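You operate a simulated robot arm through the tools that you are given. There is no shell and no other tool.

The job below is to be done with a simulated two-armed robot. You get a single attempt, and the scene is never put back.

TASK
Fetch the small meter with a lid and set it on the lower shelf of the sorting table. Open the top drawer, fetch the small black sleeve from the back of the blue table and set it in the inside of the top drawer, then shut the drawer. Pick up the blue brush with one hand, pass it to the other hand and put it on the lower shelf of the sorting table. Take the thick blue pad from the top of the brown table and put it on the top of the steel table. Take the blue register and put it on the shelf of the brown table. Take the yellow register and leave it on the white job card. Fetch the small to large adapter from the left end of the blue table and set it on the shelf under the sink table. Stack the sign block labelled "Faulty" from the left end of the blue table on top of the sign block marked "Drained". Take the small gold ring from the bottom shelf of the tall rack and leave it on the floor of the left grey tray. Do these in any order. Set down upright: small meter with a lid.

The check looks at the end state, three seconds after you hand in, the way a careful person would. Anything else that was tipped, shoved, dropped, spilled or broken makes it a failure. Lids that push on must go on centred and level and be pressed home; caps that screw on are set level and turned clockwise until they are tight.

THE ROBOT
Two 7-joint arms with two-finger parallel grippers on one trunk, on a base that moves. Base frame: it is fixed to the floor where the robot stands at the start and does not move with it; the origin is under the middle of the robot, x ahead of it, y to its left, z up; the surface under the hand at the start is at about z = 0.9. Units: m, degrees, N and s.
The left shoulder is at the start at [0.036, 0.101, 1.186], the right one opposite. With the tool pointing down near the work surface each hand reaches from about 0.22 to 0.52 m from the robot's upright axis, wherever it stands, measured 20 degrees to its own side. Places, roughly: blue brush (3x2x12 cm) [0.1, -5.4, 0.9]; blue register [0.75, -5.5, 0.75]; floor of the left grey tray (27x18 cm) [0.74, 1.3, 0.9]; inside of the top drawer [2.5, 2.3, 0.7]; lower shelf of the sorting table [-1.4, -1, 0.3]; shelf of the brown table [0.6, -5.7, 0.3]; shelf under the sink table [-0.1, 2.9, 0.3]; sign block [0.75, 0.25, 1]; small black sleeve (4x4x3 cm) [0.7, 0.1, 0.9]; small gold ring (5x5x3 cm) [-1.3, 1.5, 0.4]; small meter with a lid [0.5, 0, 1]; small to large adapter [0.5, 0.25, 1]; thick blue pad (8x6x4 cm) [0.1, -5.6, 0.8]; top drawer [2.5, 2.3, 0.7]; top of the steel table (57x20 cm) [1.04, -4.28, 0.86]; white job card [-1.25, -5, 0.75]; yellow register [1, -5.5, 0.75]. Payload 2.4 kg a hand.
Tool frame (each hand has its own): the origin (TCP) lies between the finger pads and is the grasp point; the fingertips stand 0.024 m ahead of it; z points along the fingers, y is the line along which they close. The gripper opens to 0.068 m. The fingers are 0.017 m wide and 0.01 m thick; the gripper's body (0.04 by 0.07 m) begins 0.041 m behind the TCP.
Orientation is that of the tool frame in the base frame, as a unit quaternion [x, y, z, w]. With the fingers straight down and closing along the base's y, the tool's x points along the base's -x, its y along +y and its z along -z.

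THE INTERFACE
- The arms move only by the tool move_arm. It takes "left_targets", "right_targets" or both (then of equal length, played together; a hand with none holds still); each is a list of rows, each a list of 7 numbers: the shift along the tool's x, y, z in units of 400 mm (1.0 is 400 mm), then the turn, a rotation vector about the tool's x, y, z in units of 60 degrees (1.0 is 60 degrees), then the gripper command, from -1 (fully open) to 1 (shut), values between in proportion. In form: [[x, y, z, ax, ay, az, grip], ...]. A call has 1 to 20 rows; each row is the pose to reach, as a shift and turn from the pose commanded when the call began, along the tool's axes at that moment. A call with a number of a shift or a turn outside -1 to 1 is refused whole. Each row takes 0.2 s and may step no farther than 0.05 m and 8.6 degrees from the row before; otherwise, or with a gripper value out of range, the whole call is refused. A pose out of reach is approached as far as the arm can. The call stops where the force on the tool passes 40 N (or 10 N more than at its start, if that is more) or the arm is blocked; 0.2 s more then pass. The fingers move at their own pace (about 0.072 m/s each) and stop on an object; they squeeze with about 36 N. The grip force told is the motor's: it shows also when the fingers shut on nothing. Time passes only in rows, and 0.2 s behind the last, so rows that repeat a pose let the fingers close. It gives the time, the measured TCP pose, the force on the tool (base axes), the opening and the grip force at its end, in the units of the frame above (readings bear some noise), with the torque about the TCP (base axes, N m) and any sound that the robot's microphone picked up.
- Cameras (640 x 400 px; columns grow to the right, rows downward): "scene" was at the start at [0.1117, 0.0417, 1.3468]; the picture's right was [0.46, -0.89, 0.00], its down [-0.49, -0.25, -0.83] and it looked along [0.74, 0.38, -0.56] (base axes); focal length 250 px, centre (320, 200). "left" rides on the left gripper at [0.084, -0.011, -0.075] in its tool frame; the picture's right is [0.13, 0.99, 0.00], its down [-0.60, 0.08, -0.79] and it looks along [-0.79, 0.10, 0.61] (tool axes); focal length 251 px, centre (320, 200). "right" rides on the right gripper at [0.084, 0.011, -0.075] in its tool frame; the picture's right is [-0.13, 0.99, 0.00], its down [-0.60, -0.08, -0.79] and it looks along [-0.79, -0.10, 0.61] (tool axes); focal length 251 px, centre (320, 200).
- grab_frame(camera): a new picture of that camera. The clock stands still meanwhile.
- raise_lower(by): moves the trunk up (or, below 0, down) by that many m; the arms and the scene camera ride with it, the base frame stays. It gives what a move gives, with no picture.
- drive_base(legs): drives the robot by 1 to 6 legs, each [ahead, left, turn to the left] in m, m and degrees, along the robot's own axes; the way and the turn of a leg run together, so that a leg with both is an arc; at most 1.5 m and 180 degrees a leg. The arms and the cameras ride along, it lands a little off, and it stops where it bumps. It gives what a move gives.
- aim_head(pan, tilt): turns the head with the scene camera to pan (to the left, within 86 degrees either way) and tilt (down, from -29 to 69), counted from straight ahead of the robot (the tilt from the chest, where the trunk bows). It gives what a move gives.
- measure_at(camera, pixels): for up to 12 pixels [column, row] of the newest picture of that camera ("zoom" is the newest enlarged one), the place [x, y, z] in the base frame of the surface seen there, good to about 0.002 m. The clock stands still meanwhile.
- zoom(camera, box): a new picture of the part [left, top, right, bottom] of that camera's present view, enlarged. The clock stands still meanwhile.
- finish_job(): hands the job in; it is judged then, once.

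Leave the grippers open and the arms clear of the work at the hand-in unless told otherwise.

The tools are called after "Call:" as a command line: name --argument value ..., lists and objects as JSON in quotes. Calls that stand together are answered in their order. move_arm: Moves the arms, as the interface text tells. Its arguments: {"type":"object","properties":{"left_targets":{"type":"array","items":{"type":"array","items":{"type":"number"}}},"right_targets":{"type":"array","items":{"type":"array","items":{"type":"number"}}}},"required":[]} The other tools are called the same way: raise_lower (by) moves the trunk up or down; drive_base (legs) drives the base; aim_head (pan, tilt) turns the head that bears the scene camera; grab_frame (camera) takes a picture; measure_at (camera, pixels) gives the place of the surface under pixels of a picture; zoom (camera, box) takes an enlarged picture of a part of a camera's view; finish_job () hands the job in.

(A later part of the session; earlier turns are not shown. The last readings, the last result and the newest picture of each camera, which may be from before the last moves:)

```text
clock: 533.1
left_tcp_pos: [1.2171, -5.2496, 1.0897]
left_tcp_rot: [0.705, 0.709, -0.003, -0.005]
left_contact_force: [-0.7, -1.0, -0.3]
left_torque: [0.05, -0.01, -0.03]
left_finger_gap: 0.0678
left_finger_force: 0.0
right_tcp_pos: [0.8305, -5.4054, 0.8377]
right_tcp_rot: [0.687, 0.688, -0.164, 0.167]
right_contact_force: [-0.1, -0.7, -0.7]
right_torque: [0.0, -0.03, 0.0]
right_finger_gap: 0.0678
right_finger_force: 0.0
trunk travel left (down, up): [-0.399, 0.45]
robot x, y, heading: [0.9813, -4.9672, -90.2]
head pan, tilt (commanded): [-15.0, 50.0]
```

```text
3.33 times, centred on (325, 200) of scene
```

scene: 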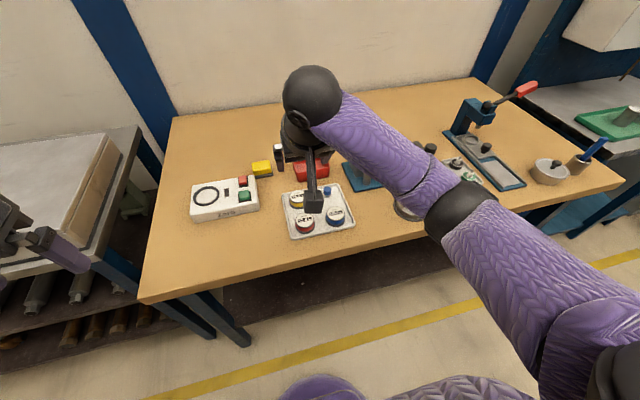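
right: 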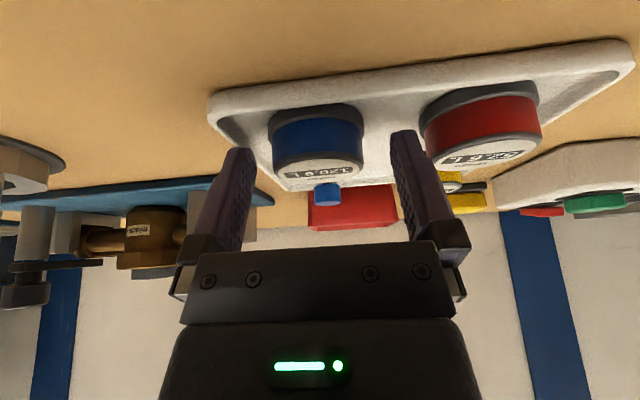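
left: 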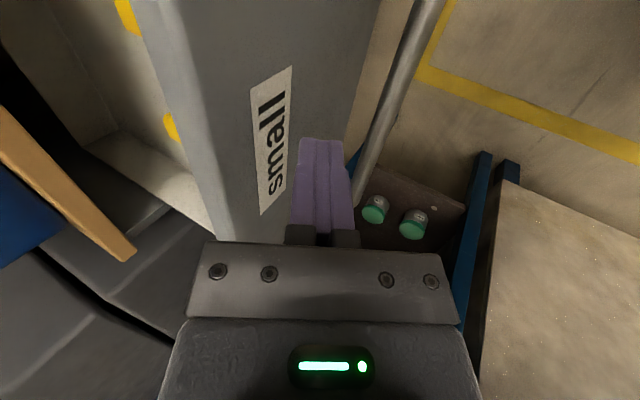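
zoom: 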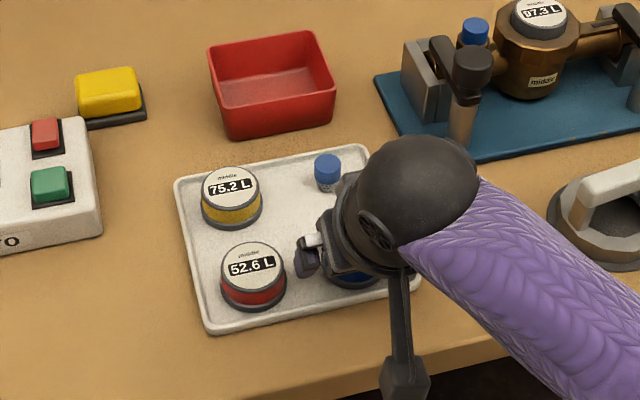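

The blue register is centred between the fingers. Close and lift a little.

Call:
move_arm --right_targets '[[0, 0, 0, 0, 0, 0, -0.2], [0, 0, 0, 0, 0, 0, 0.5], [0, 0, 0, 0, 0, 0, 1], [0, 0, 0, 0, 0, 0, 1], [0, 0, 0, 0, 0, 0, 1]]'

Call:
move_arm --right_targets '[[-0.006, 0, -0.011, 0, 0, 0, 1], [-0.02, 0, -0.04, 0, 0, 0, 1], [-0.045, 0, -0.09, 0, 0, 0, 1], [-0.08, 0, -0.157, 0, 0, 0, 1], [-0.114, 0, -0.223, 0, 0, 0, 1]]'

Call:
grab_frame --camera "right"

```text
clock: 534.3
left_tcp_pos: [1.2161, -5.251, 1.0906]
left_tcp_rot: [0.705, 0.709, -0.003, -0.004]
left_contact_force: [1.0, 0.1, -0.5]
left_torque: [0.03, 0.0, 0.02]
left_finger_gap: 0.0682
left_finger_force: 0.2
right_tcp_pos: [0.8291, -5.4067, 0.8388]
right_tcp_rot: [0.687, 0.688, -0.163, 0.166]
right_contact_force: [0.5, -0.2, 0.2]
right_torque: [0.06, 0.0, 0.03]
right_finger_gap: 0.0442
right_finger_force: 36.2
trunk travel left (down, up): [-0.399, 0.45]
robot x, y, heading: [0.9817, -4.9657, -90.1]
head pan, tilt (commanded): [-15.0, 50.0]
```

```text
clock: 535.5
left_tcp_pos: [1.2166, -5.2511, 1.0897]
left_tcp_rot: [0.705, 0.71, -0.004, -0.005]
left_contact_force: [-0.5, 0.0, -0.3]
left_torque: [0.01, 0.03, 0.0]
left_finger_gap: 0.0683
left_finger_force: 0.0
right_tcp_pos: [0.8307, -5.405, 0.9396]
right_tcp_rot: [0.687, 0.688, -0.164, 0.166]
right_contact_force: [0.9, 0.1, -1.8]
right_torque: [0.0, 0.03, -0.01]
right_finger_gap: 0.0442
right_finger_force: 35.6
trunk travel left (down, up): [-0.399, 0.45]
robot x, y, heading: [0.981, -4.968, -90.1]
head pan, tilt (commanded): [-15.0, 50.0]
```

```text
taken
```

right: 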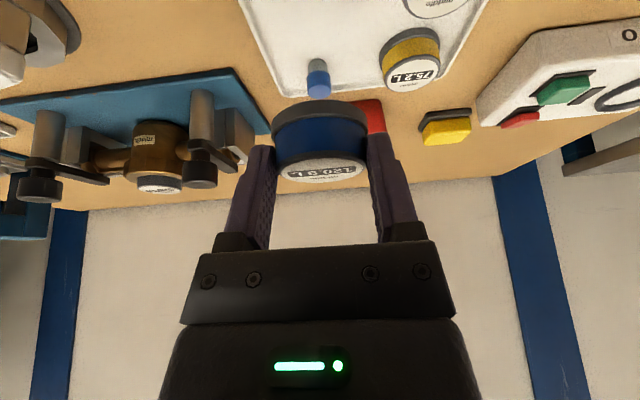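

Blue register held. Back off the table (0.19 m), strafe right 0.5 m where there is more room, and lower the trunk to look at the shelf.

Call:
drive_base --legs '[[-0.19, 0, 0], [0, -0.5, 0]]'

Call:
raise_lower --by -0.399

Call:
aim_head --pan -5 --tilt 25

Call:
grab_frame --camera "scene"

```text
clock: 539.6
left_tcp_pos: [0.7156, -5.0592, 1.0901]
left_tcp_rot: [0.703, 0.711, -0.004, -0.005]
left_contact_force: [-0.6, 0.3, -0.7]
left_torque: [0.01, 0.01, -0.02]
left_finger_gap: 0.068
left_finger_force: 0.1
right_tcp_pos: [0.3306, -5.2164, 0.939]
right_tcp_rot: [0.686, 0.689, -0.163, 0.167]
right_contact_force: [-0.2, 0.4, 0.1]
right_torque: [0.01, 0.02, 0.01]
right_finger_gap: 0.0443
right_finger_force: 36.1
trunk travel left (down, up): [-0.399, 0.45]
robot x, y, heading: [0.4742, -4.7736, -90.1]
head pan, tilt (commanded): [-15.0, 50.0]
```

```text
clock: 543.4
left_tcp_pos: [0.7154, -5.0582, 0.6911]
left_tcp_rot: [0.704, 0.71, -0.003, -0.005]
left_contact_force: [0.4, 0.3, -0.5]
left_torque: [-0.01, -0.02, 0.01]
left_finger_gap: 0.0679
left_finger_force: 0.1
right_tcp_pos: [0.3298, -5.2164, 0.5404]
right_tcp_rot: [0.687, 0.688, -0.164, 0.167]
right_contact_force: [-0.2, -0.3, -0.3]
right_torque: [-0.02, 0.02, 0.01]
right_finger_gap: 0.044
right_finger_force: 36.1
trunk travel left (down, up): [0.0, 0.85]
robot x, y, heading: [0.4797, -4.7715, -90.1]
head pan, tilt (commanded): [-15.0, 50.0]
```

```text
clock: 544.3
left_tcp_pos: [0.7153, -5.0589, 0.6919]
left_tcp_rot: [0.704, 0.71, -0.003, -0.005]
left_contact_force: [0.1, 0.9, 0.3]
left_torque: [0.02, -0.03, -0.02]
left_finger_gap: 0.068
left_finger_force: 0.1
right_tcp_pos: [0.3294, -5.2157, 0.5411]
right_tcp_rot: [0.686, 0.689, -0.164, 0.167]
right_contact_force: [-0.8, -0.5, -0.4]
right_torque: [0.0, 0.03, 0.0]
right_finger_gap: 0.0438
right_finger_force: 36.4
trunk travel left (down, up): [0.0, 0.85]
robot x, y, heading: [0.4798, -4.7723, -89.9]
head pan, tilt (commanded): [-5.0, 25.0]
```

```text
taken
```

scene: 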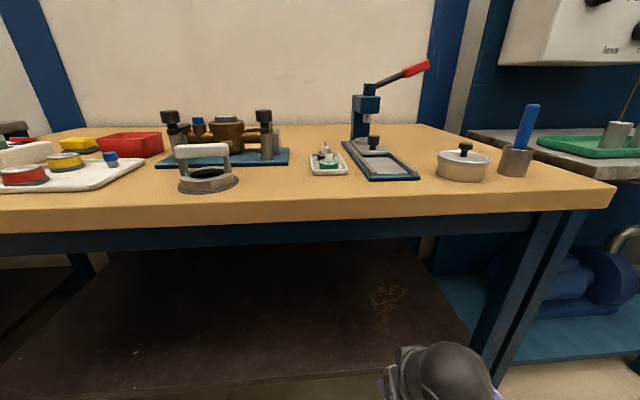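

The shelf is empty. Measure apron and shelf edge near x≈0.33.

Call:
measure_at --camera "scene" --pixels '[[300, 240], [300, 246], [300, 225], [350, 370], [380, 290], [300, 350], [300, 378], [480, 300], [540, 270], [250, 300]]'

```text
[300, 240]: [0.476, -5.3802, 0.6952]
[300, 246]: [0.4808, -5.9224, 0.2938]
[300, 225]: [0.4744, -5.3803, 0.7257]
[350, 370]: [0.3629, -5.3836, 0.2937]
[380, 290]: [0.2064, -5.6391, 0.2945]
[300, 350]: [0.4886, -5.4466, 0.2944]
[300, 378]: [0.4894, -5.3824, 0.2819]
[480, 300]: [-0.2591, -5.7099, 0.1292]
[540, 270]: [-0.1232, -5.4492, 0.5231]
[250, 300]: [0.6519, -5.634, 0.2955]
```

Shelf z=0.294, edge y=-5.382, apron bottom z≈0.69. Lower the right hand 15 cm, then drive in 0.17 m.

Call:
move_arm --right_targets '[[0.045, 0, 0.088, 0, 0, 0, 1], [0.09, 0, 0.177, 0, 0, 0, 1], [0.135, 0, 0.265, 0, 0, 0, 1], [0.17, 0, 0.334, 0, 0, 0, 1], [0.17, 0, 0.334, 0, 0, 0, 1]]'

Call:
drive_base --legs '[[0.17, 0, 0]]'

Call:
grab_frame --camera "right"

Call:
aim_head --pan -15 --tilt 55

Call:
grab_frame --camera "scene"

```text
clock: 545.5
left_tcp_pos: [0.715, -5.0586, 0.6908]
left_tcp_rot: [0.704, 0.71, -0.005, -0.005]
left_contact_force: [-0.3, -0.2, 0.1]
left_torque: [0.02, -0.03, 0.03]
left_finger_gap: 0.068
left_finger_force: 0.0
right_tcp_pos: [0.3296, -5.2136, 0.3902]
right_tcp_rot: [0.686, 0.689, -0.163, 0.167]
right_contact_force: [0.1, 0.0, -1.3]
right_torque: [0.02, 0.02, 0.0]
right_finger_gap: 0.0438
right_finger_force: 36.6
trunk travel left (down, up): [0.0, 0.85]
robot x, y, heading: [0.4806, -4.7749, -89.8]
head pan, tilt (commanded): [-5.0, 25.0]
```

```text
clock: 547.0
left_tcp_pos: [0.7156, -5.229, 0.6918]
left_tcp_rot: [0.704, 0.71, -0.004, -0.005]
left_contact_force: [0.4, -0.2, -0.1]
left_torque: [0.0, 0.03, -0.02]
left_finger_gap: 0.0679
left_finger_force: 0.1
right_tcp_pos: [0.3318, -5.3853, 0.39]
right_tcp_rot: [0.686, 0.689, -0.163, 0.166]
right_contact_force: [-0.8, -0.1, -1.0]
right_torque: [0.0, -0.01, 0.04]
right_finger_gap: 0.044
right_finger_force: 35.8
trunk travel left (down, up): [0.0, 0.85]
robot x, y, heading: [0.476, -4.9458, -89.6]
head pan, tilt (commanded): [-5.0, 25.0]
```

```text
taken
```

right: 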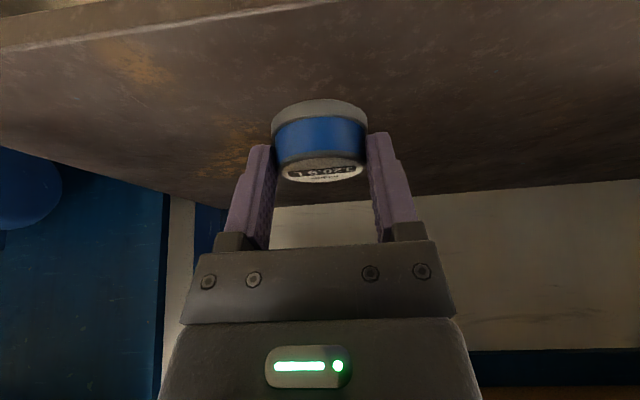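

```text
clock: 547.9
left_tcp_pos: [0.7161, -5.2286, 0.6918]
left_tcp_rot: [0.704, 0.71, -0.004, -0.005]
left_contact_force: [0.2, -0.5, -0.1]
left_torque: [-0.04, 0.0, 0.0]
left_finger_gap: 0.0678
left_finger_force: 0.0
right_tcp_pos: [0.3325, -5.3844, 0.3906]
right_tcp_rot: [0.686, 0.689, -0.164, 0.167]
right_contact_force: [0.0, -0.3, -1.4]
right_torque: [0.02, 0.05, 0.0]
right_finger_gap: 0.0441
right_finger_force: 35.6
trunk travel left (down, up): [0.0, 0.85]
robot x, y, heading: [0.48, -4.9446, -89.7]
head pan, tilt (commanded): [-15.0, 55.0]
```

```text
taken
```

scene: 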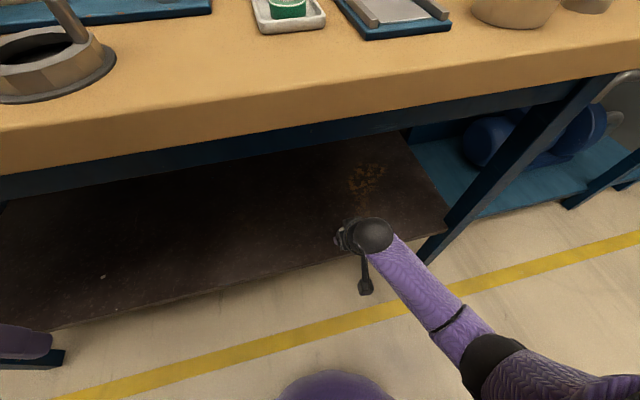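

Forward 7 cm over the shelf and down to ~8 mm above it.

Call:
move_arm --right_targets '[[-0.078, 0, 0.04, 0, 0, 0, 1], [-0.156, 0, 0.0795, 0, 0, 0, 1], [-0.126, 0, 0.138, 0, 0, 0, 1], [-0.097, 0, 0.1955, 0, 0, 0, 1], [-0.097, 0, 0.1955, 0, 0, 0, 1]]'

Call:
move_arm --right_targets '[[0.003, 0, 0.006, 0, 0, 0, 1], [0.006, 0, 0.012, 0, 0, 0, 1], [0.008, 0, 0.016, 0, 0, 0, 1]]'

```text
clock: 549.1
left_tcp_pos: [0.7158, -5.2279, 0.691]
left_tcp_rot: [0.703, 0.711, -0.004, -0.005]
left_contact_force: [-0.4, 0.3, -0.5]
left_torque: [-0.01, 0.03, -0.02]
left_finger_gap: 0.0679
left_finger_force: 0.3
right_tcp_pos: [0.3339, -5.4557, 0.3391]
right_tcp_rot: [0.686, 0.689, -0.163, 0.167]
right_contact_force: [-0.3, -0.3, -1.3]
right_torque: [0.0, -0.02, -0.02]
right_finger_gap: 0.0443
right_finger_force: 35.9
trunk travel left (down, up): [0.0, 0.85]
robot x, y, heading: [0.4832, -4.9457, -89.7]
head pan, tilt (commanded): [-15.0, 55.0]
```

```text
clock: 549.9
left_tcp_pos: [0.7166, -5.2273, 0.6919]
left_tcp_rot: [0.703, 0.711, -0.003, -0.005]
left_contact_force: [-0.1, -0.6, -0.6]
left_torque: [-0.02, 0.05, 0.0]
left_finger_gap: 0.068
left_finger_force: 0.0
right_tcp_pos: [0.3331, -5.4558, 0.3315]
right_tcp_rot: [0.685, 0.69, -0.163, 0.167]
right_contact_force: [-0.1, 0.1, -0.6]
right_torque: [-0.03, 0.0, 0.0]
right_finger_gap: 0.044
right_finger_force: 35.8
trunk travel left (down, up): [0.0, 0.85]
robot x, y, heading: [0.479, -4.943, -89.6]
head pan, tilt (commanded): [-15.0, 55.0]
```

Call:
move_arm --right_targets '[[0.0015, 0, 0.003, 0, 0, 0, 1], [0.003, 0, 0.006, 0, 0, 0, 1], [0.003, 0, 0.006, 0, 0, 0, 1]]'

```text
clock: 550.7
left_tcp_pos: [0.7158, -5.2285, 0.6918]
left_tcp_rot: [0.704, 0.711, -0.004, -0.004]
left_contact_force: [-0.3, 0.5, 0.5]
left_torque: [-0.02, 0.0, 0.0]
left_finger_gap: 0.0682
left_finger_force: 0.0
right_tcp_pos: [0.3326, -5.4557, 0.3298]
right_tcp_rot: [0.686, 0.689, -0.164, 0.167]
right_contact_force: [-1.0, 0.1, 9.2]
right_torque: [-0.06, 0.14, 0.04]
right_finger_gap: 0.0439
right_finger_force: 36.3
trunk travel left (down, up): [0.0, 0.85]
robot x, y, heading: [0.4809, -4.9442, -89.5]
head pan, tilt (commanded): [-15.0, 55.0]
```

Seated on the shelf (+9 N). Release and retract up along the fingers.

Call:
move_arm --right_targets '[[-0.001, 0, -0.002, 0, 0, 0, 0.3], [-0.001, 0, -0.002, 0, 0, 0, -0.4], [-0.001, 0, -0.002, 0, 0, 0, -1], [-0.001, 0, -0.002, 0, 0, 0, -1], [0, 0, -0.06, 0, 0, 0, -1], [0.05, 0, -0.13, 0, 0, 0, -1], [0.12, 0, -0.16, 0, 0, 0, -1]]'

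Call:
grab_frame --camera "right"

Call:
drive_base --legs '[[-0.18, 0, 0]]'

Call:
aim_head --pan -12 --tilt 35

Call:
grab_frame --camera "scene"

```text
clock: 552.3
left_tcp_pos: [0.7161, -5.2277, 0.692]
left_tcp_rot: [0.703, 0.711, -0.004, -0.005]
left_contact_force: [-0.3, 0.0, 0.3]
left_torque: [-0.02, 0.01, 0.03]
left_finger_gap: 0.068
left_finger_force: 0.0
right_tcp_pos: [0.3347, -5.3836, 0.3617]
right_tcp_rot: [0.685, 0.69, -0.162, 0.166]
right_contact_force: [0.0, 0.3, 0.1]
right_torque: [0.02, 0.0, 0.03]
right_finger_gap: 0.0677
right_finger_force: 0.1
trunk travel left (down, up): [0.0, 0.85]
robot x, y, heading: [0.4776, -4.947, -89.6]
head pan, tilt (commanded): [-15.0, 55.0]
```

```text
taken
```

right: 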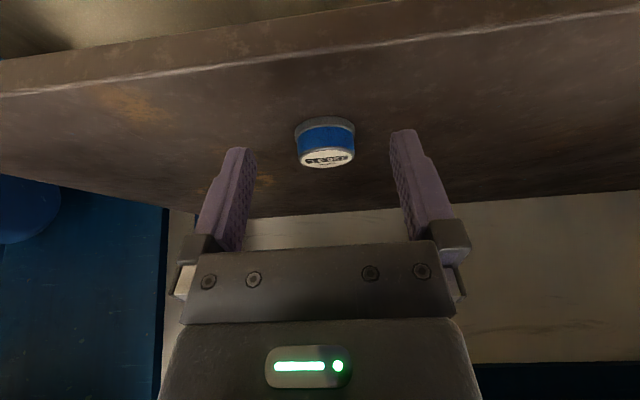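

```text
clock: 553.8
left_tcp_pos: [0.7187, -5.047, 0.69]
left_tcp_rot: [0.701, 0.713, -0.003, -0.005]
left_contact_force: [0.3, 0.3, 0.1]
left_torque: [0.0, 0.01, 0.01]
left_finger_gap: 0.0683
left_finger_force: 0.0
right_tcp_pos: [0.3352, -5.2065, 0.3617]
right_tcp_rot: [0.683, 0.693, -0.162, 0.168]
right_contact_force: [-0.3, 0.2, 1.2]
right_torque: [0.0, 0.06, 0.0]
right_finger_gap: 0.0677
right_finger_force: 0.2
trunk travel left (down, up): [0.0, 0.85]
robot x, y, heading: [0.4785, -4.7627, -89.7]
head pan, tilt (commanded): [-15.0, 55.0]
```

```text
clock: 554.6
left_tcp_pos: [0.7175, -5.0478, 0.6916]
left_tcp_rot: [0.702, 0.712, -0.004, -0.005]
left_contact_force: [0.5, 0.1, -0.6]
left_torque: [-0.01, 0.04, 0.03]
left_finger_gap: 0.0678
left_finger_force: 0.1
right_tcp_pos: [0.3355, -5.2049, 0.3619]
right_tcp_rot: [0.682, 0.693, -0.162, 0.169]
right_contact_force: [0.6, -0.4, -0.3]
right_torque: [0.0, 0.07, -0.03]
right_finger_gap: 0.0679
right_finger_force: 0.0
trunk travel left (down, up): [0.0, 0.85]
robot x, y, heading: [0.4791, -4.7658, -89.4]
head pan, tilt (commanded): [-12.0, 35.0]
```

```text
taken
```

scene: 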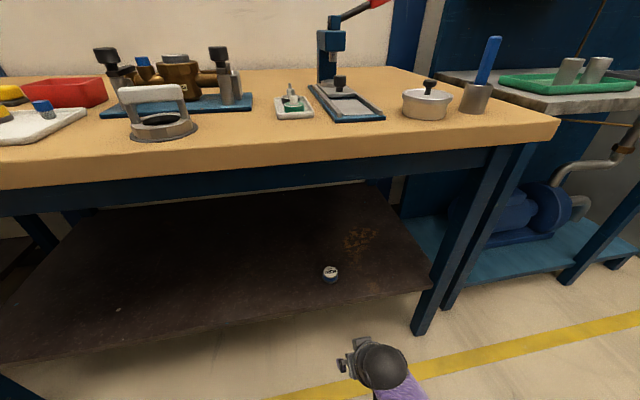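

Blue register sits on the brown table's shelf. Next the yellow one: raise the trunk, make the right hand vertical, and go back in front of the tray.

Call:
raise_lower --by 0.4

Call:
move_arm --right_targets '[[-0.04, 0, -0.08, 0, 0.11, 0, -1], [-0.08, 0, -0.16, 0, 0.22, 0, -1], [-0.12, 0, -0.24, 0, 0.33, 0, -1], [-0.16, 0, -0.32, 0, 0.44, 0, -1], [-0.21, 0, -0.41, 0, 0.455, 0, -1], [-0.25, 0, -0.5, 0, 0.455, 0, -1], [-0.28, 0, -0.58, 0, 0.455, 0, -1]]'

Call:
drive_base --legs '[[0, 0.6, 0], [0.22, 0, 0]]'

Call:
grab_frame --camera "right"

Call:
aim_head --pan -15 --tilt 50

Call:
grab_frame --camera "scene"

```text
clock: 558.5
left_tcp_pos: [0.7175, -5.0477, 1.0916]
left_tcp_rot: [0.702, 0.712, -0.004, -0.005]
left_contact_force: [-0.3, -0.2, 0.2]
left_torque: [0.0, 0.0, -0.02]
left_finger_gap: 0.068
left_finger_force: 0.0
right_tcp_pos: [0.3353, -5.2062, 0.7626]
right_tcp_rot: [0.684, 0.691, -0.164, 0.167]
right_contact_force: [0.7, -0.3, 0.0]
right_torque: [-0.03, 0.03, 0.02]
right_finger_gap: 0.068
right_finger_force: 0.1
trunk travel left (down, up): [-0.4, 0.45]
robot x, y, heading: [0.4798, -4.7659, -89.2]
head pan, tilt (commanded): [-12.0, 35.0]
```

```text
clock: 560.1
left_tcp_pos: [0.7163, -5.0478, 1.0906]
left_tcp_rot: [0.701, 0.713, -0.004, -0.005]
left_contact_force: [-0.8, -0.1, 0.4]
left_torque: [0.04, -0.04, -0.03]
left_finger_gap: 0.0679
left_finger_force: 0.0
right_tcp_pos: [0.333, -5.1998, 1.0201]
right_tcp_rot: [0.703, 0.712, 0.003, -0.002]
right_contact_force: [-0.2, 0.4, -0.7]
right_torque: [0.0, -0.03, 0.02]
right_finger_gap: 0.0681
right_finger_force: 0.0
trunk travel left (down, up): [-0.4, 0.45]
robot x, y, heading: [0.4801, -4.7662, -89.5]
head pan, tilt (commanded): [-12.0, 35.0]
```

```text
clock: 564.8
left_tcp_pos: [1.3268, -5.2613, 1.0923]
left_tcp_rot: [0.699, 0.715, -0.004, -0.004]
left_contact_force: [-0.4, -0.5, -0.1]
left_torque: [0.02, -0.01, 0.02]
left_finger_gap: 0.068
left_finger_force: 0.1
right_tcp_pos: [0.9446, -5.4151, 1.0202]
right_tcp_rot: [0.7, 0.714, 0.003, 0.0]
right_contact_force: [0.5, -0.6, 0.2]
right_torque: [0.01, -0.01, -0.01]
right_finger_gap: 0.0682
right_finger_force: 0.0
trunk travel left (down, up): [-0.4, 0.45]
robot x, y, heading: [1.0897, -4.9747, -89.2]
head pan, tilt (commanded): [-12.0, 35.0]
```

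```text
taken
```

right: 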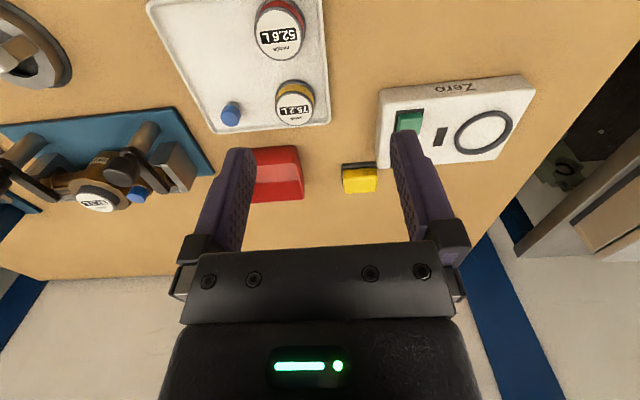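

```text
clock: 565.6
left_tcp_pos: [1.3271, -5.2598, 1.0906]
left_tcp_rot: [0.699, 0.715, -0.004, -0.004]
left_contact_force: [1.4, -0.4, -0.5]
left_torque: [0.0, 0.03, 0.0]
left_finger_gap: 0.068
left_finger_force: 0.1
right_tcp_pos: [0.9451, -5.4151, 1.0209]
right_tcp_rot: [0.701, 0.713, 0.003, 0.0]
right_contact_force: [0.0, 0.1, -0.3]
right_torque: [-0.01, -0.01, 0.0]
right_finger_gap: 0.0679
right_finger_force: 0.0
trunk travel left (down, up): [-0.4, 0.45]
robot x, y, heading: [1.0872, -4.9742, -89.1]
head pan, tilt (commanded): [-15.0, 50.0]
```

```text
taken
```

scene: 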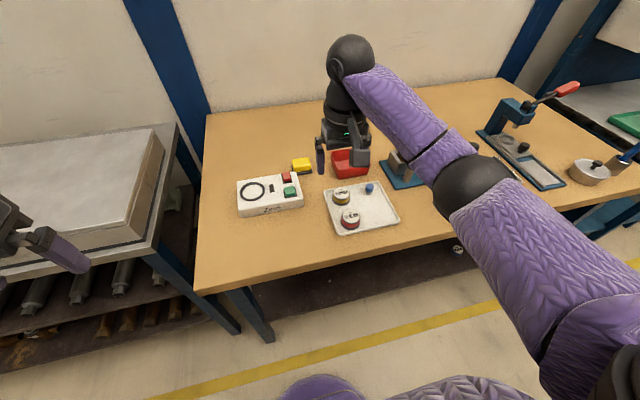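

Measure the yellow register in the wrist view (around (295,103)).

Call:
measure_at --camera "right" --pixels '[[295, 108], [278, 108], [312, 105], [296, 124], [293, 93], [280, 95], [312, 95], [295, 88], [298, 50]]'

Call:
zoom --camera "right" --box '[250, 0, 350, 140]'

```text
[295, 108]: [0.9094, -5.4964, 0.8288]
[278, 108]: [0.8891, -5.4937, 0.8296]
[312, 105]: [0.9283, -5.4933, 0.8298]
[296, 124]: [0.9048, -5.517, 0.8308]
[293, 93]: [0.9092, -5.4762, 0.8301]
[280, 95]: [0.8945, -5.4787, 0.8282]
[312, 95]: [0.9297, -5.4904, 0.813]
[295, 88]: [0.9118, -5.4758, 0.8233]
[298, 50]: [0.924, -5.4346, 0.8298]
```

```text
2.86 times, centred on (300, 70) of right
```

zoom: 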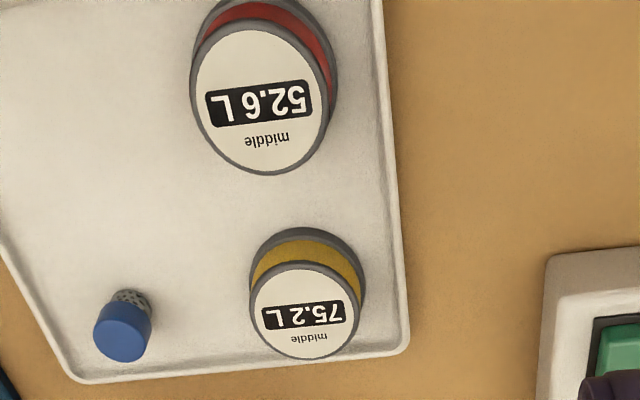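

Yellow register centre ≈(0.909,-5.4965). Drive 8.3 cm ahead and 3 cm right, straightening, to bring the hand above it.

Call:
drive_base --legs '[[0.083, -0.029, -0.9]]'

Call:
move_arm --right_targets '[[0, 0, 0.08, 0, 0, 0, -1], [0, 0, 0.16, 0, 0, 0, -1], [0, 0, 0.24, 0, 0, 0, -1], [0, 0, 0.24, 0, 0, 0, -1]]'

Call:
grab_frame --camera "right"

```text
clock: 566.7
left_tcp_pos: [1.2932, -5.3489, 1.0906]
left_tcp_rot: [0.705, 0.71, -0.004, -0.004]
left_contact_force: [-0.9, 0.3, 0.1]
left_torque: [0.03, -0.03, -0.03]
left_finger_gap: 0.0679
left_finger_force: 0.0
right_tcp_pos: [0.909, -5.4971, 1.0205]
right_tcp_rot: [0.706, 0.708, 0.003, -0.001]
right_contact_force: [-0.7, -0.2, -0.3]
right_torque: [0.02, 0.0, -0.03]
right_finger_gap: 0.0681
right_finger_force: 0.0
trunk travel left (down, up): [-0.4, 0.45]
robot x, y, heading: [1.0622, -5.0613, -89.8]
head pan, tilt (commanded): [-15.0, 50.0]
```

```text
clock: 567.7
left_tcp_pos: [1.2935, -5.3479, 1.092]
left_tcp_rot: [0.705, 0.709, -0.003, -0.005]
left_contact_force: [0.7, 0.0, 0.5]
left_torque: [-0.03, -0.04, 0.01]
left_finger_gap: 0.0679
left_finger_force: 0.1
right_tcp_pos: [0.9104, -5.4951, 0.9226]
right_tcp_rot: [0.706, 0.708, 0.003, -0.001]
right_contact_force: [0.2, -0.6, 0.6]
right_torque: [0.0, 0.03, -0.01]
right_finger_gap: 0.0681
right_finger_force: 0.1
trunk travel left (down, up): [-0.4, 0.45]
robot x, y, heading: [1.0591, -5.0624, -90.1]
head pan, tilt (commanded): [-15.0, 50.0]
```

```text
taken
```

right: 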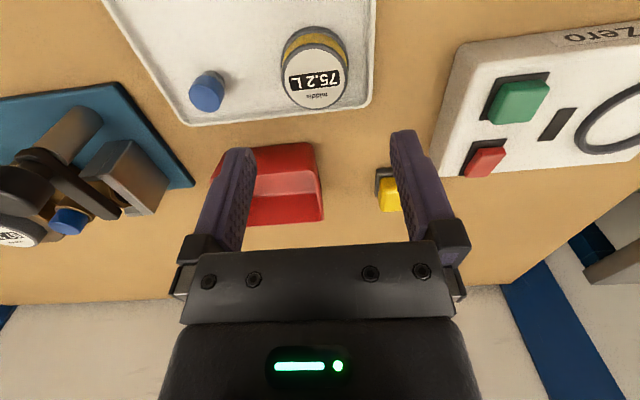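

Check clearance to the white "Zero" box and the blue knob before descending.

Call:
measure_at --camera "right" --pixels '[[440, 160], [465, 60], [455, 100], [208, 90], [314, 85], [290, 75], [345, 75], [375, 60]]'

```text
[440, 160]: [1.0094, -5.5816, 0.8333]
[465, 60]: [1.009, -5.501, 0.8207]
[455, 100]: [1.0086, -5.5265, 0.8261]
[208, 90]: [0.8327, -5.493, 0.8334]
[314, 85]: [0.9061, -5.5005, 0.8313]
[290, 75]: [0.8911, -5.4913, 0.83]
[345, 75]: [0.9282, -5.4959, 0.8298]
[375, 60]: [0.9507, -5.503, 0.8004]
```

Clear on both sides. Descend to TCP z≈0.837 and close, then lift.

Call:
move_arm --right_targets '[[0.002, -0.002, 0.07, 0, 0, 0, -1], [0.003, -0.002, 0.14, 0, 0, 0, -1], [0.003, -0.002, 0.19, 0, 0, 0, -1], [0.003, -0.002, 0.212, 0, 0, 0, -1], [0.003, -0.002, 0.212, 0, 0, 0, -0.2], [0.003, -0.002, 0.212, 0, 0, 0, 0.5], [0.003, -0.002, 0.212, 0, 0, 0, 1], [0.003, -0.002, 0.212, 0, 0, 0, 1], [0.003, -0.002, 0.212, 0, 0, 0, 1]]'

Call:
move_arm --right_targets '[[0, 0, -0.012, 0, 0, 0, 1], [0, 0, -0.04, 0, 0, 0, 1], [0, 0, -0.1, 0, 0, 0, 1], [0, 0, -0.2, 0, 0, 0, 1], [0, 0, -0.3, 0, 0, 0, 1], [0, 0, -0.4, 0, 0, 0, 1], [0, 0, -0.5, 0, 0, 0, 1]]'

Call:
grab_frame --camera "right"

```text
clock: 569.7
left_tcp_pos: [1.2931, -5.348, 1.0914]
left_tcp_rot: [0.705, 0.709, -0.003, -0.005]
left_contact_force: [0.9, 0.6, 0.8]
left_torque: [0.01, 0.02, 0.04]
left_finger_gap: 0.068
left_finger_force: 0.0
right_tcp_pos: [0.9106, -5.4931, 0.8403]
right_tcp_rot: [0.706, 0.709, 0.004, -0.001]
right_contact_force: [0.4, -0.3, -0.7]
right_torque: [0.01, 0.03, 0.0]
right_finger_gap: 0.0439
right_finger_force: 36.1
trunk travel left (down, up): [-0.4, 0.45]
robot x, y, heading: [1.0563, -5.0643, -89.8]
head pan, tilt (commanded): [-15.0, 50.0]
```

```text
clock: 571.3
left_tcp_pos: [1.2946, -5.3476, 1.0897]
left_tcp_rot: [0.705, 0.71, -0.003, -0.005]
left_contact_force: [-0.2, 0.7, -0.9]
left_torque: [-0.01, 0.01, 0.01]
left_finger_gap: 0.0685
left_finger_force: 0.1
right_tcp_pos: [0.909, -5.4958, 1.0418]
right_tcp_rot: [0.706, 0.708, 0.003, -0.002]
right_contact_force: [0.3, -0.1, -0.6]
right_torque: [0.0, -0.01, -0.04]
right_finger_gap: 0.0439
right_finger_force: 36.0
trunk travel left (down, up): [-0.4, 0.45]
robot x, y, heading: [1.0603, -5.0592, -90.2]
head pan, tilt (commanded): [-15.0, 50.0]
```

```text
taken
```

right: 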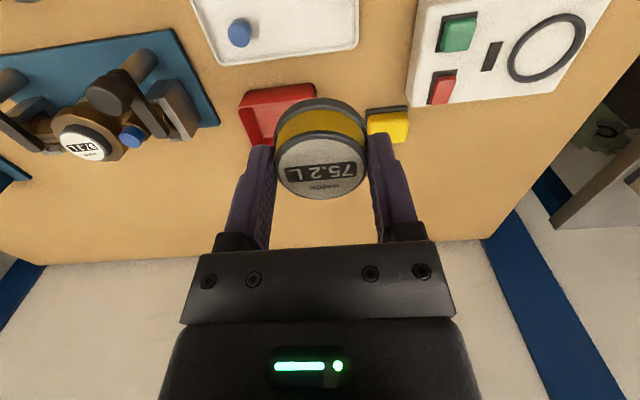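

Yellow register held. Now go to the grey table with the job card: back off, strafe right 1.65 m, turn right 90° to face it.

Call:
drive_base --legs '[[-0.24, 0, 0], [0, -1.45, 0], [0, -0.15, 0], [0, 0, -90]]'

Call:
aim_head --pan -10 --tilt 40

Call:
grab_frame --camera "scene"

```text
clock: 584.4
left_tcp_pos: [-0.778, -5.0467, 1.0907]
left_tcp_rot: [1.0, -0.004, 0.001, -0.006]
left_contact_force: [0.6, 0.7, 0.4]
left_torque: [-0.02, -0.01, -0.02]
left_finger_gap: 0.0679
left_finger_force: 0.1
right_tcp_pos: [-0.9205, -4.6605, 1.0414]
right_tcp_rot: [1.0, -0.006, 0.003, 0.002]
right_contact_force: [0.7, -0.7, -0.7]
right_torque: [0.02, 0.02, -0.02]
right_finger_gap: 0.0441
right_finger_force: 35.9
trunk travel left (down, up): [-0.4, 0.45]
robot x, y, heading: [-0.4953, -4.8136, 179.3]
head pan, tilt (commanded): [-15.0, 50.0]
```

```text
clock: 585.1
left_tcp_pos: [-0.7791, -5.0464, 1.0913]
left_tcp_rot: [1.0, -0.003, 0.001, -0.006]
left_contact_force: [1.1, 0.7, 0.5]
left_torque: [0.0, 0.0, -0.02]
left_finger_gap: 0.068
left_finger_force: 0.0
right_tcp_pos: [-0.9197, -4.6607, 1.0412]
right_tcp_rot: [1.0, -0.005, 0.003, 0.002]
right_contact_force: [-0.6, -0.1, -0.1]
right_torque: [0.0, 0.01, -0.03]
right_finger_gap: 0.0439
right_finger_force: 36.3
trunk travel left (down, up): [-0.4, 0.45]
robot x, y, heading: [-0.4902, -4.8147, 179.0]
head pan, tilt (commanded): [-10.0, 40.0]
```

```text
taken
```

scene: 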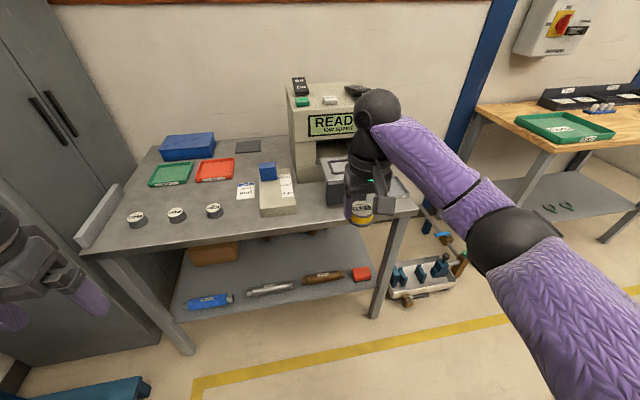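

Zoom on the table to identify the white job card.

Call:
zoom --camera "scene" --box '[110, 130, 330, 250]'

Call:
zoom --camera "scene" --box '[225, 155, 315, 225]'

Call:
measure_at --camera "zoom" --pixels '[[140, 250], [90, 200], [210, 190], [85, 280], [220, 275], [440, 220], [410, 120], [500, 160], [310, 90], [400, 330], [300, 300], [150, 330]]'

```text
2.91 times, centred on (220, 190) of scene
```

zoom: 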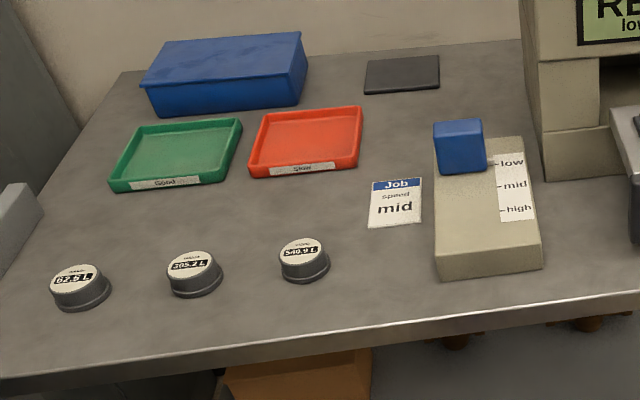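

```text
5.71 times, centred on (270, 190) of scene
```

zoom: 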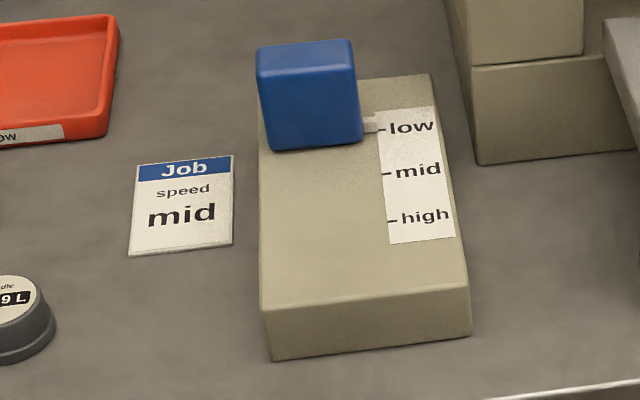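

```text
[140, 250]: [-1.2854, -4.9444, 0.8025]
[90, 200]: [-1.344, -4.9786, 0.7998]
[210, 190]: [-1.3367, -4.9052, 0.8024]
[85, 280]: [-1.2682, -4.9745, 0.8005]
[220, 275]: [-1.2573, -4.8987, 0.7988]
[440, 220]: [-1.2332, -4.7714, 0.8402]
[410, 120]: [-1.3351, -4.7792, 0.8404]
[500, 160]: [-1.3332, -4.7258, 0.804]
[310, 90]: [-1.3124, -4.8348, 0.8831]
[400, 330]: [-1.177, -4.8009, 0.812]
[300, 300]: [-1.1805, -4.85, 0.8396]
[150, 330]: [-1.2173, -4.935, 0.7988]
```

The white job card ("Job speed mid") is at zoom (183,205), beside the beige speed box. Measure its corners.

Call:
measure_at --camera "zoom" --pixels '[[140, 170], [228, 160], [133, 250], [228, 240], [183, 205], [150, 235], [262, 250], [265, 330], [268, 150], [105, 100]]'

```text
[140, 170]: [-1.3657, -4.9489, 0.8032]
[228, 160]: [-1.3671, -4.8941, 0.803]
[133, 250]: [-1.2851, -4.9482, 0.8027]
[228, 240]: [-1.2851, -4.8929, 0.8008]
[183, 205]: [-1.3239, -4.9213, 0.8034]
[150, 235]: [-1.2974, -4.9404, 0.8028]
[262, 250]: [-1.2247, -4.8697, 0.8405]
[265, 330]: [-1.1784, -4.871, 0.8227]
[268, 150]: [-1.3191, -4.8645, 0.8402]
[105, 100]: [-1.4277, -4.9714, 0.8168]
```

Card spans x -1.37…-1.285, y -4.949…-4.893. Check the grey locker on the left, since my left hand would come near it.

Call:
measure_at --camera "scene" --pixels '[[60, 150], [100, 100], [120, 190], [130, 300], [20, 200], [85, 235], [110, 185], [160, 330], [80, 60]]'

Call:
move_arm --right_targets '[[0, 0, 0, 0, 0, 0.125, 1], [0, 0, 0, 0, 0, 0.25, 1], [0, 0, 0, 0, 0, 0.375, 1], [0, 0, 0, 0, 0, 0.5, 1], [0, 0, 0, 0, 0, 0.625, 1], [0, 0, 0, 0, 0, 0.75, 1]]'

Call:
move_arm --right_targets '[[0, 0, 0, 0, 0, 0.125, 1], [0, 0, 0, 0, 0, 0.25, 1], [0, 0, 0, 0, 0, 0.375, 1], [0, 0, 0, 0, 0, 0.5, 1], [0, 0, 0, 0, 0, 0.625, 1], [0, 0, 0, 0, 0, 0.75, 1]]'

```text
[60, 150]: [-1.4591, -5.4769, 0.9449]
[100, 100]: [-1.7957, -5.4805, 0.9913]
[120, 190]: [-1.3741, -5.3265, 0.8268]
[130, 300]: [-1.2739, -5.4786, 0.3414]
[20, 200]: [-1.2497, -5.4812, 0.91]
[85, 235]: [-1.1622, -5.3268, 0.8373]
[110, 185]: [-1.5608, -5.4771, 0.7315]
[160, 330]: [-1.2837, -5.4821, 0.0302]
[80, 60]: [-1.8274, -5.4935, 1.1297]
```

```text
clock: 586.5
left_tcp_pos: [-0.7787, -5.0473, 1.0905]
left_tcp_rot: [1.0, -0.005, 0.001, -0.005]
left_contact_force: [-0.4, -0.6, -0.5]
left_torque: [-0.01, 0.0, 0.02]
left_finger_gap: 0.0678
left_finger_force: 0.0
right_tcp_pos: [-0.9203, -4.6601, 1.0426]
right_tcp_rot: [0.921, -0.389, 0.002, 0.001]
right_contact_force: [0.3, 0.3, -1.2]
right_torque: [-0.02, -0.02, 0.0]
right_finger_gap: 0.0441
right_finger_force: 35.9
trunk travel left (down, up): [-0.4, 0.45]
robot x, y, heading: [-0.4883, -4.8133, 179.3]
head pan, tilt (commanded): [-10.0, 40.0]
```

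```text
clock: 587.9
left_tcp_pos: [-0.7783, -5.0471, 1.0903]
left_tcp_rot: [1.0, -0.005, 0.001, -0.005]
left_contact_force: [-0.5, -1.1, -0.3]
left_torque: [0.01, 0.03, 0.02]
left_finger_gap: 0.0682
left_finger_force: 0.2
right_tcp_pos: [-0.92, -4.6598, 1.0422]
right_tcp_rot: [-0.702, 0.713, -0.003, 0.001]
right_contact_force: [0.0, -0.2, -0.2]
right_torque: [0.0, -0.01, 0.01]
right_finger_gap: 0.0439
right_finger_force: 35.9
trunk travel left (down, up): [-0.4, 0.45]
robot x, y, heading: [-0.4903, -4.8202, 179.2]
head pan, tilt (commanded): [-10.0, 40.0]
```

Locker face is at y=-5.48. To keep the left elbow clear of the pump station, bring the right hand nearer my centre line (13 cm) before driving in.

Call:
move_arm --right_targets '[[0.08, 0, 0, 0, 0, 0, 1], [0.16, 0, 0, 0, 0, 0, 1], [0.24, 0, 0, 0, 0, 0, 1], [0.325, 0, 0, 0, 0, 0, 1], [0.325, 0, 0, 0, 0, 0, 1]]'

Call:
drive_base --legs '[[0, 0.13, 0.8], [0.36, 0, 0]]'

Call:
aim_head --pan 0 --tilt 50

Call:
grab_frame --camera "scene"

```text
clock: 589.1
left_tcp_pos: [-0.7782, -5.0481, 1.0898]
left_tcp_rot: [1.0, -0.004, 0.0, -0.006]
left_contact_force: [0.4, -0.5, -0.5]
left_torque: [-0.02, 0.01, 0.01]
left_finger_gap: 0.068
left_finger_force: 0.0
right_tcp_pos: [-0.923, -4.7915, 1.0419]
right_tcp_rot: [-0.703, 0.711, -0.003, 0.001]
right_contact_force: [1.3, -0.7, -0.7]
right_torque: [0.02, 0.03, 0.03]
right_finger_gap: 0.0442
right_finger_force: 36.0
trunk travel left (down, up): [-0.4, 0.45]
robot x, y, heading: [-0.4875, -4.8147, 179.2]
head pan, tilt (commanded): [-10.0, 40.0]
```

```text
clock: 592.3
left_tcp_pos: [-1.1377, -5.1775, 1.091]
left_tcp_rot: [1.0, -0.001, 0.001, -0.006]
left_contact_force: [-0.3, 0.5, 0.0]
left_torque: [0.01, -0.01, -0.01]
left_finger_gap: 0.068
left_finger_force: 0.1
right_tcp_pos: [-1.281, -4.9227, 1.0426]
right_tcp_rot: [-0.706, 0.709, -0.003, 0.001]
right_contact_force: [0.2, -0.1, -1.5]
right_torque: [-0.03, 0.03, 0.01]
right_finger_gap: 0.0437
right_finger_force: 35.9
trunk travel left (down, up): [-0.4, 0.45]
robot x, y, heading: [-0.8475, -4.945, 179.5]
head pan, tilt (commanded): [-10.0, 40.0]
```

```text
clock: 593.0
left_tcp_pos: [-1.1357, -5.1787, 1.0903]
left_tcp_rot: [1.0, 0.0, 0.001, -0.006]
left_contact_force: [-0.2, 0.7, -0.7]
left_torque: [-0.04, 0.03, 0.03]
left_finger_gap: 0.068
left_finger_force: 0.2
right_tcp_pos: [-1.2812, -4.9211, 1.0426]
right_tcp_rot: [-0.706, 0.708, -0.003, 0.001]
right_contact_force: [0.2, 0.2, 0.1]
right_torque: [-0.01, -0.01, -0.01]
right_finger_gap: 0.0441
right_finger_force: 35.8
trunk travel left (down, up): [-0.4, 0.45]
robot x, y, heading: [-0.8477, -4.9441, 179.5]
head pan, tilt (commanded): [0.0, 50.0]
```

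```text
taken
```

scene: 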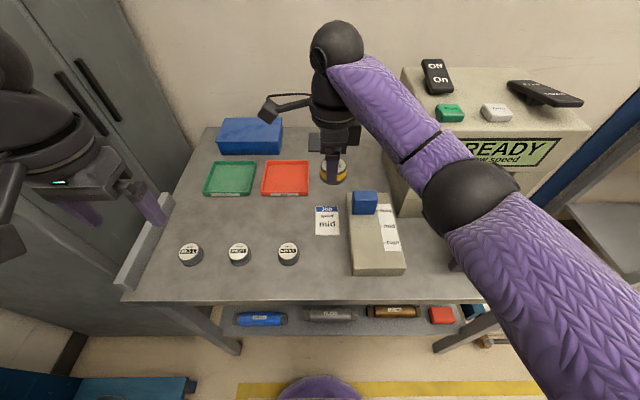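

Before lowering, check the READ device's extents relative to my right forearm.

Call:
measure_at --camera "scene" --pixels '[[405, 90], [405, 130], [480, 120], [560, 135], [450, 160], [400, 200], [385, 170], [440, 75], [545, 95], [390, 185], [345, 200], [330, 215]]'

Call:
zoom --camera "scene" --box '[300, 60, 520, 290]'

```text
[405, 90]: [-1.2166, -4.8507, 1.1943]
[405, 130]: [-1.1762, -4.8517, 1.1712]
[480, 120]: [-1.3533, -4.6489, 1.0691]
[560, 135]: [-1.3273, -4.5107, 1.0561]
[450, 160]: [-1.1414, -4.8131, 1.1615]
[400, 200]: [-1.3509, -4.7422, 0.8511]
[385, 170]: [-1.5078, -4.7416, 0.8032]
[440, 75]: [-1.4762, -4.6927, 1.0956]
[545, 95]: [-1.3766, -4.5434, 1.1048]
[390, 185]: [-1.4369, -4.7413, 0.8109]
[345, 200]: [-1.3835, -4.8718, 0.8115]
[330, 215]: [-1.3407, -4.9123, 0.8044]
```

```text
1.74 times, centred on (410, 175) of scene
```

zoom: 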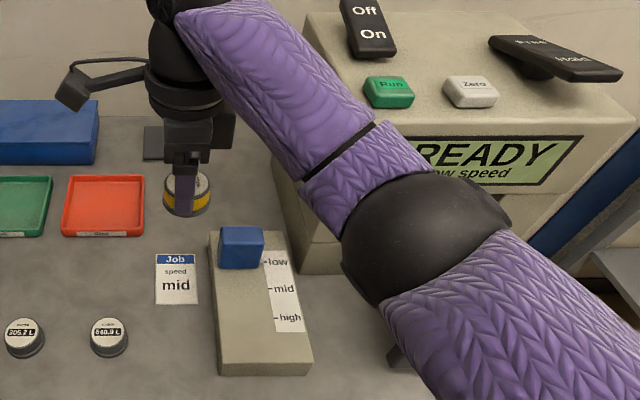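

Device face is x≈-1.35, well behind my forearm. Drive 4.5 cm ahead, then lower in stages watching for forces or tilting.

Call:
drive_base --legs '[[0.045, 0, 0.5]]'

Call:
move_arm --right_targets '[[0, 0, 0.07, 0, 0, 0, 1], [0, 0, 0.14, 0, 0, 0, 1], [0, 0, 0.21, 0, 0, 0, 1], [0, 0, 0.28, 0, 0, 0, 1], [0, 0, 0.28, 0, 0, 0, 1]]'

Call:
grab_frame --camera "scene"

Call:
grab_frame --camera "right"

```text
clock: 593.9
left_tcp_pos: [-1.1787, -5.1799, 1.0914]
left_tcp_rot: [1.0, 0.005, 0.001, -0.007]
left_contact_force: [0.0, 0.7, 0.3]
left_torque: [0.01, 0.0, -0.02]
left_finger_gap: 0.0678
left_finger_force: 0.1
right_tcp_pos: [-1.3273, -4.9253, 1.0407]
right_tcp_rot: [0.709, -0.705, 0.004, -0.002]
right_contact_force: [0.2, 0.6, -0.8]
right_torque: [0.03, 0.01, 0.03]
right_finger_gap: 0.0439
right_finger_force: 36.0
trunk travel left (down, up): [-0.4, 0.45]
robot x, y, heading: [-0.8918, -4.9416, -179.7]
head pan, tilt (commanded): [0.0, 50.0]
```

```text
clock: 595.1
left_tcp_pos: [-1.1786, -5.1801, 1.0899]
left_tcp_rot: [1.0, 0.004, 0.002, -0.006]
left_contact_force: [-0.5, -0.2, -0.8]
left_torque: [-0.02, 0.0, 0.0]
left_finger_gap: 0.0681
left_finger_force: 0.0
right_tcp_pos: [-1.3256, -4.9237, 0.9293]
right_tcp_rot: [0.709, -0.705, 0.003, -0.001]
right_contact_force: [-0.2, 0.7, -1.0]
right_torque: [0.0, -0.05, 0.0]
right_finger_gap: 0.044
right_finger_force: 36.0
trunk travel left (down, up): [-0.4, 0.45]
robot x, y, heading: [-0.8926, -4.9417, -179.9]
head pan, tilt (commanded): [0.0, 50.0]
```

```text
taken
```

scene: 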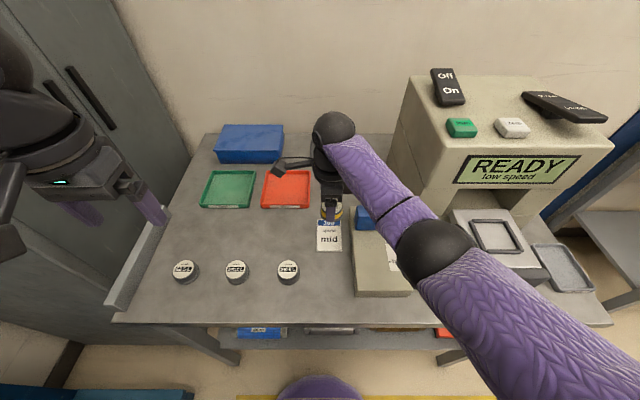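

```text
taken
```

right: 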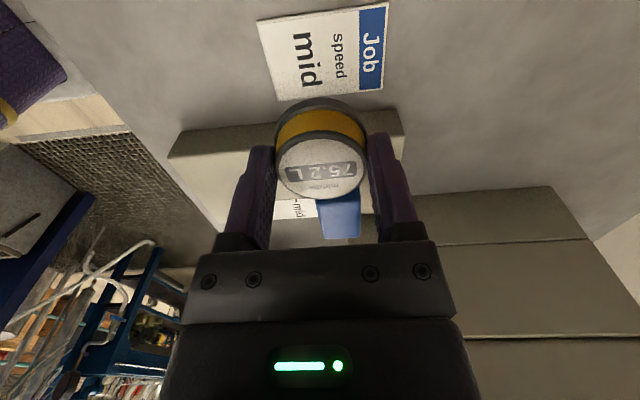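

Measure the stage top and my elbow's position.

Call:
measure_at --camera "scene" --pixels '[[495, 235], [470, 225], [520, 270], [565, 265], [432, 225], [425, 250], [440, 270], [400, 250], [370, 225], [385, 285]]'

```text
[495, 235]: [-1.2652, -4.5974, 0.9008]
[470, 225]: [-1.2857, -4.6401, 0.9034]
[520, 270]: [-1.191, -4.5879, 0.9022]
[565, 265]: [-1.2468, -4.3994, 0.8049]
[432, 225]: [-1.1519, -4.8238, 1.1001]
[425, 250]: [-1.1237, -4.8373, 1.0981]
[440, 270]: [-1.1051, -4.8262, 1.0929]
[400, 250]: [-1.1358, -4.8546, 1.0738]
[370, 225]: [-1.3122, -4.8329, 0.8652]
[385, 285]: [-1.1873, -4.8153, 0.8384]
```

Elbow bottom is ~0.98, above the speed box (0.84). Lower another 8 cm.

Call:
move_arm --right_targets '[[0, 0, 0.06, 0, 0, 0, 1], [0, 0, 0.12, 0, 0, 0, 1], [0, 0, 0.17, 0, 0, 0, 1], [0, 0, 0.2, 0, 0, 0, 1], [0, 0, 0.2, 0, 0, 0, 1]]'

Call:
grab_frame --camera "right"

Call:
zoom --camera "scene" --box '[270, 100, 450, 300]'

```text
clock: 596.3
left_tcp_pos: [-1.1781, -5.1801, 1.091]
left_tcp_rot: [1.0, 0.005, 0.001, -0.006]
left_contact_force: [0.2, 0.7, 0.0]
left_torque: [-0.02, -0.02, 0.0]
left_finger_gap: 0.0679
left_finger_force: 0.1
right_tcp_pos: [-1.3268, -4.9259, 0.8508]
right_tcp_rot: [0.709, -0.705, 0.003, -0.001]
right_contact_force: [0.4, -0.5, -0.7]
right_torque: [0.03, 0.02, -0.02]
right_finger_gap: 0.0439
right_finger_force: 35.9
trunk travel left (down, up): [-0.4, 0.45]
robot x, y, heading: [-0.8912, -4.9428, -179.9]
head pan, tilt (commanded): [0.0, 50.0]
```

```text
taken
```

right: 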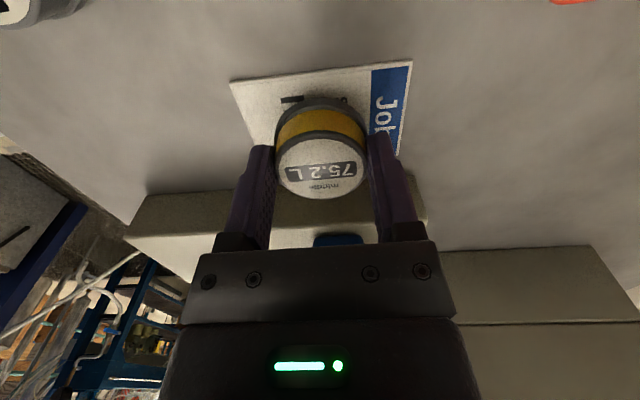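

```text
2.00 times, centred on (360, 200) of scene
```

zoom: 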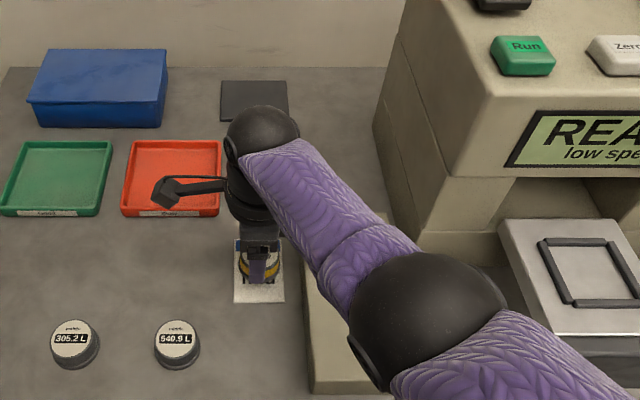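

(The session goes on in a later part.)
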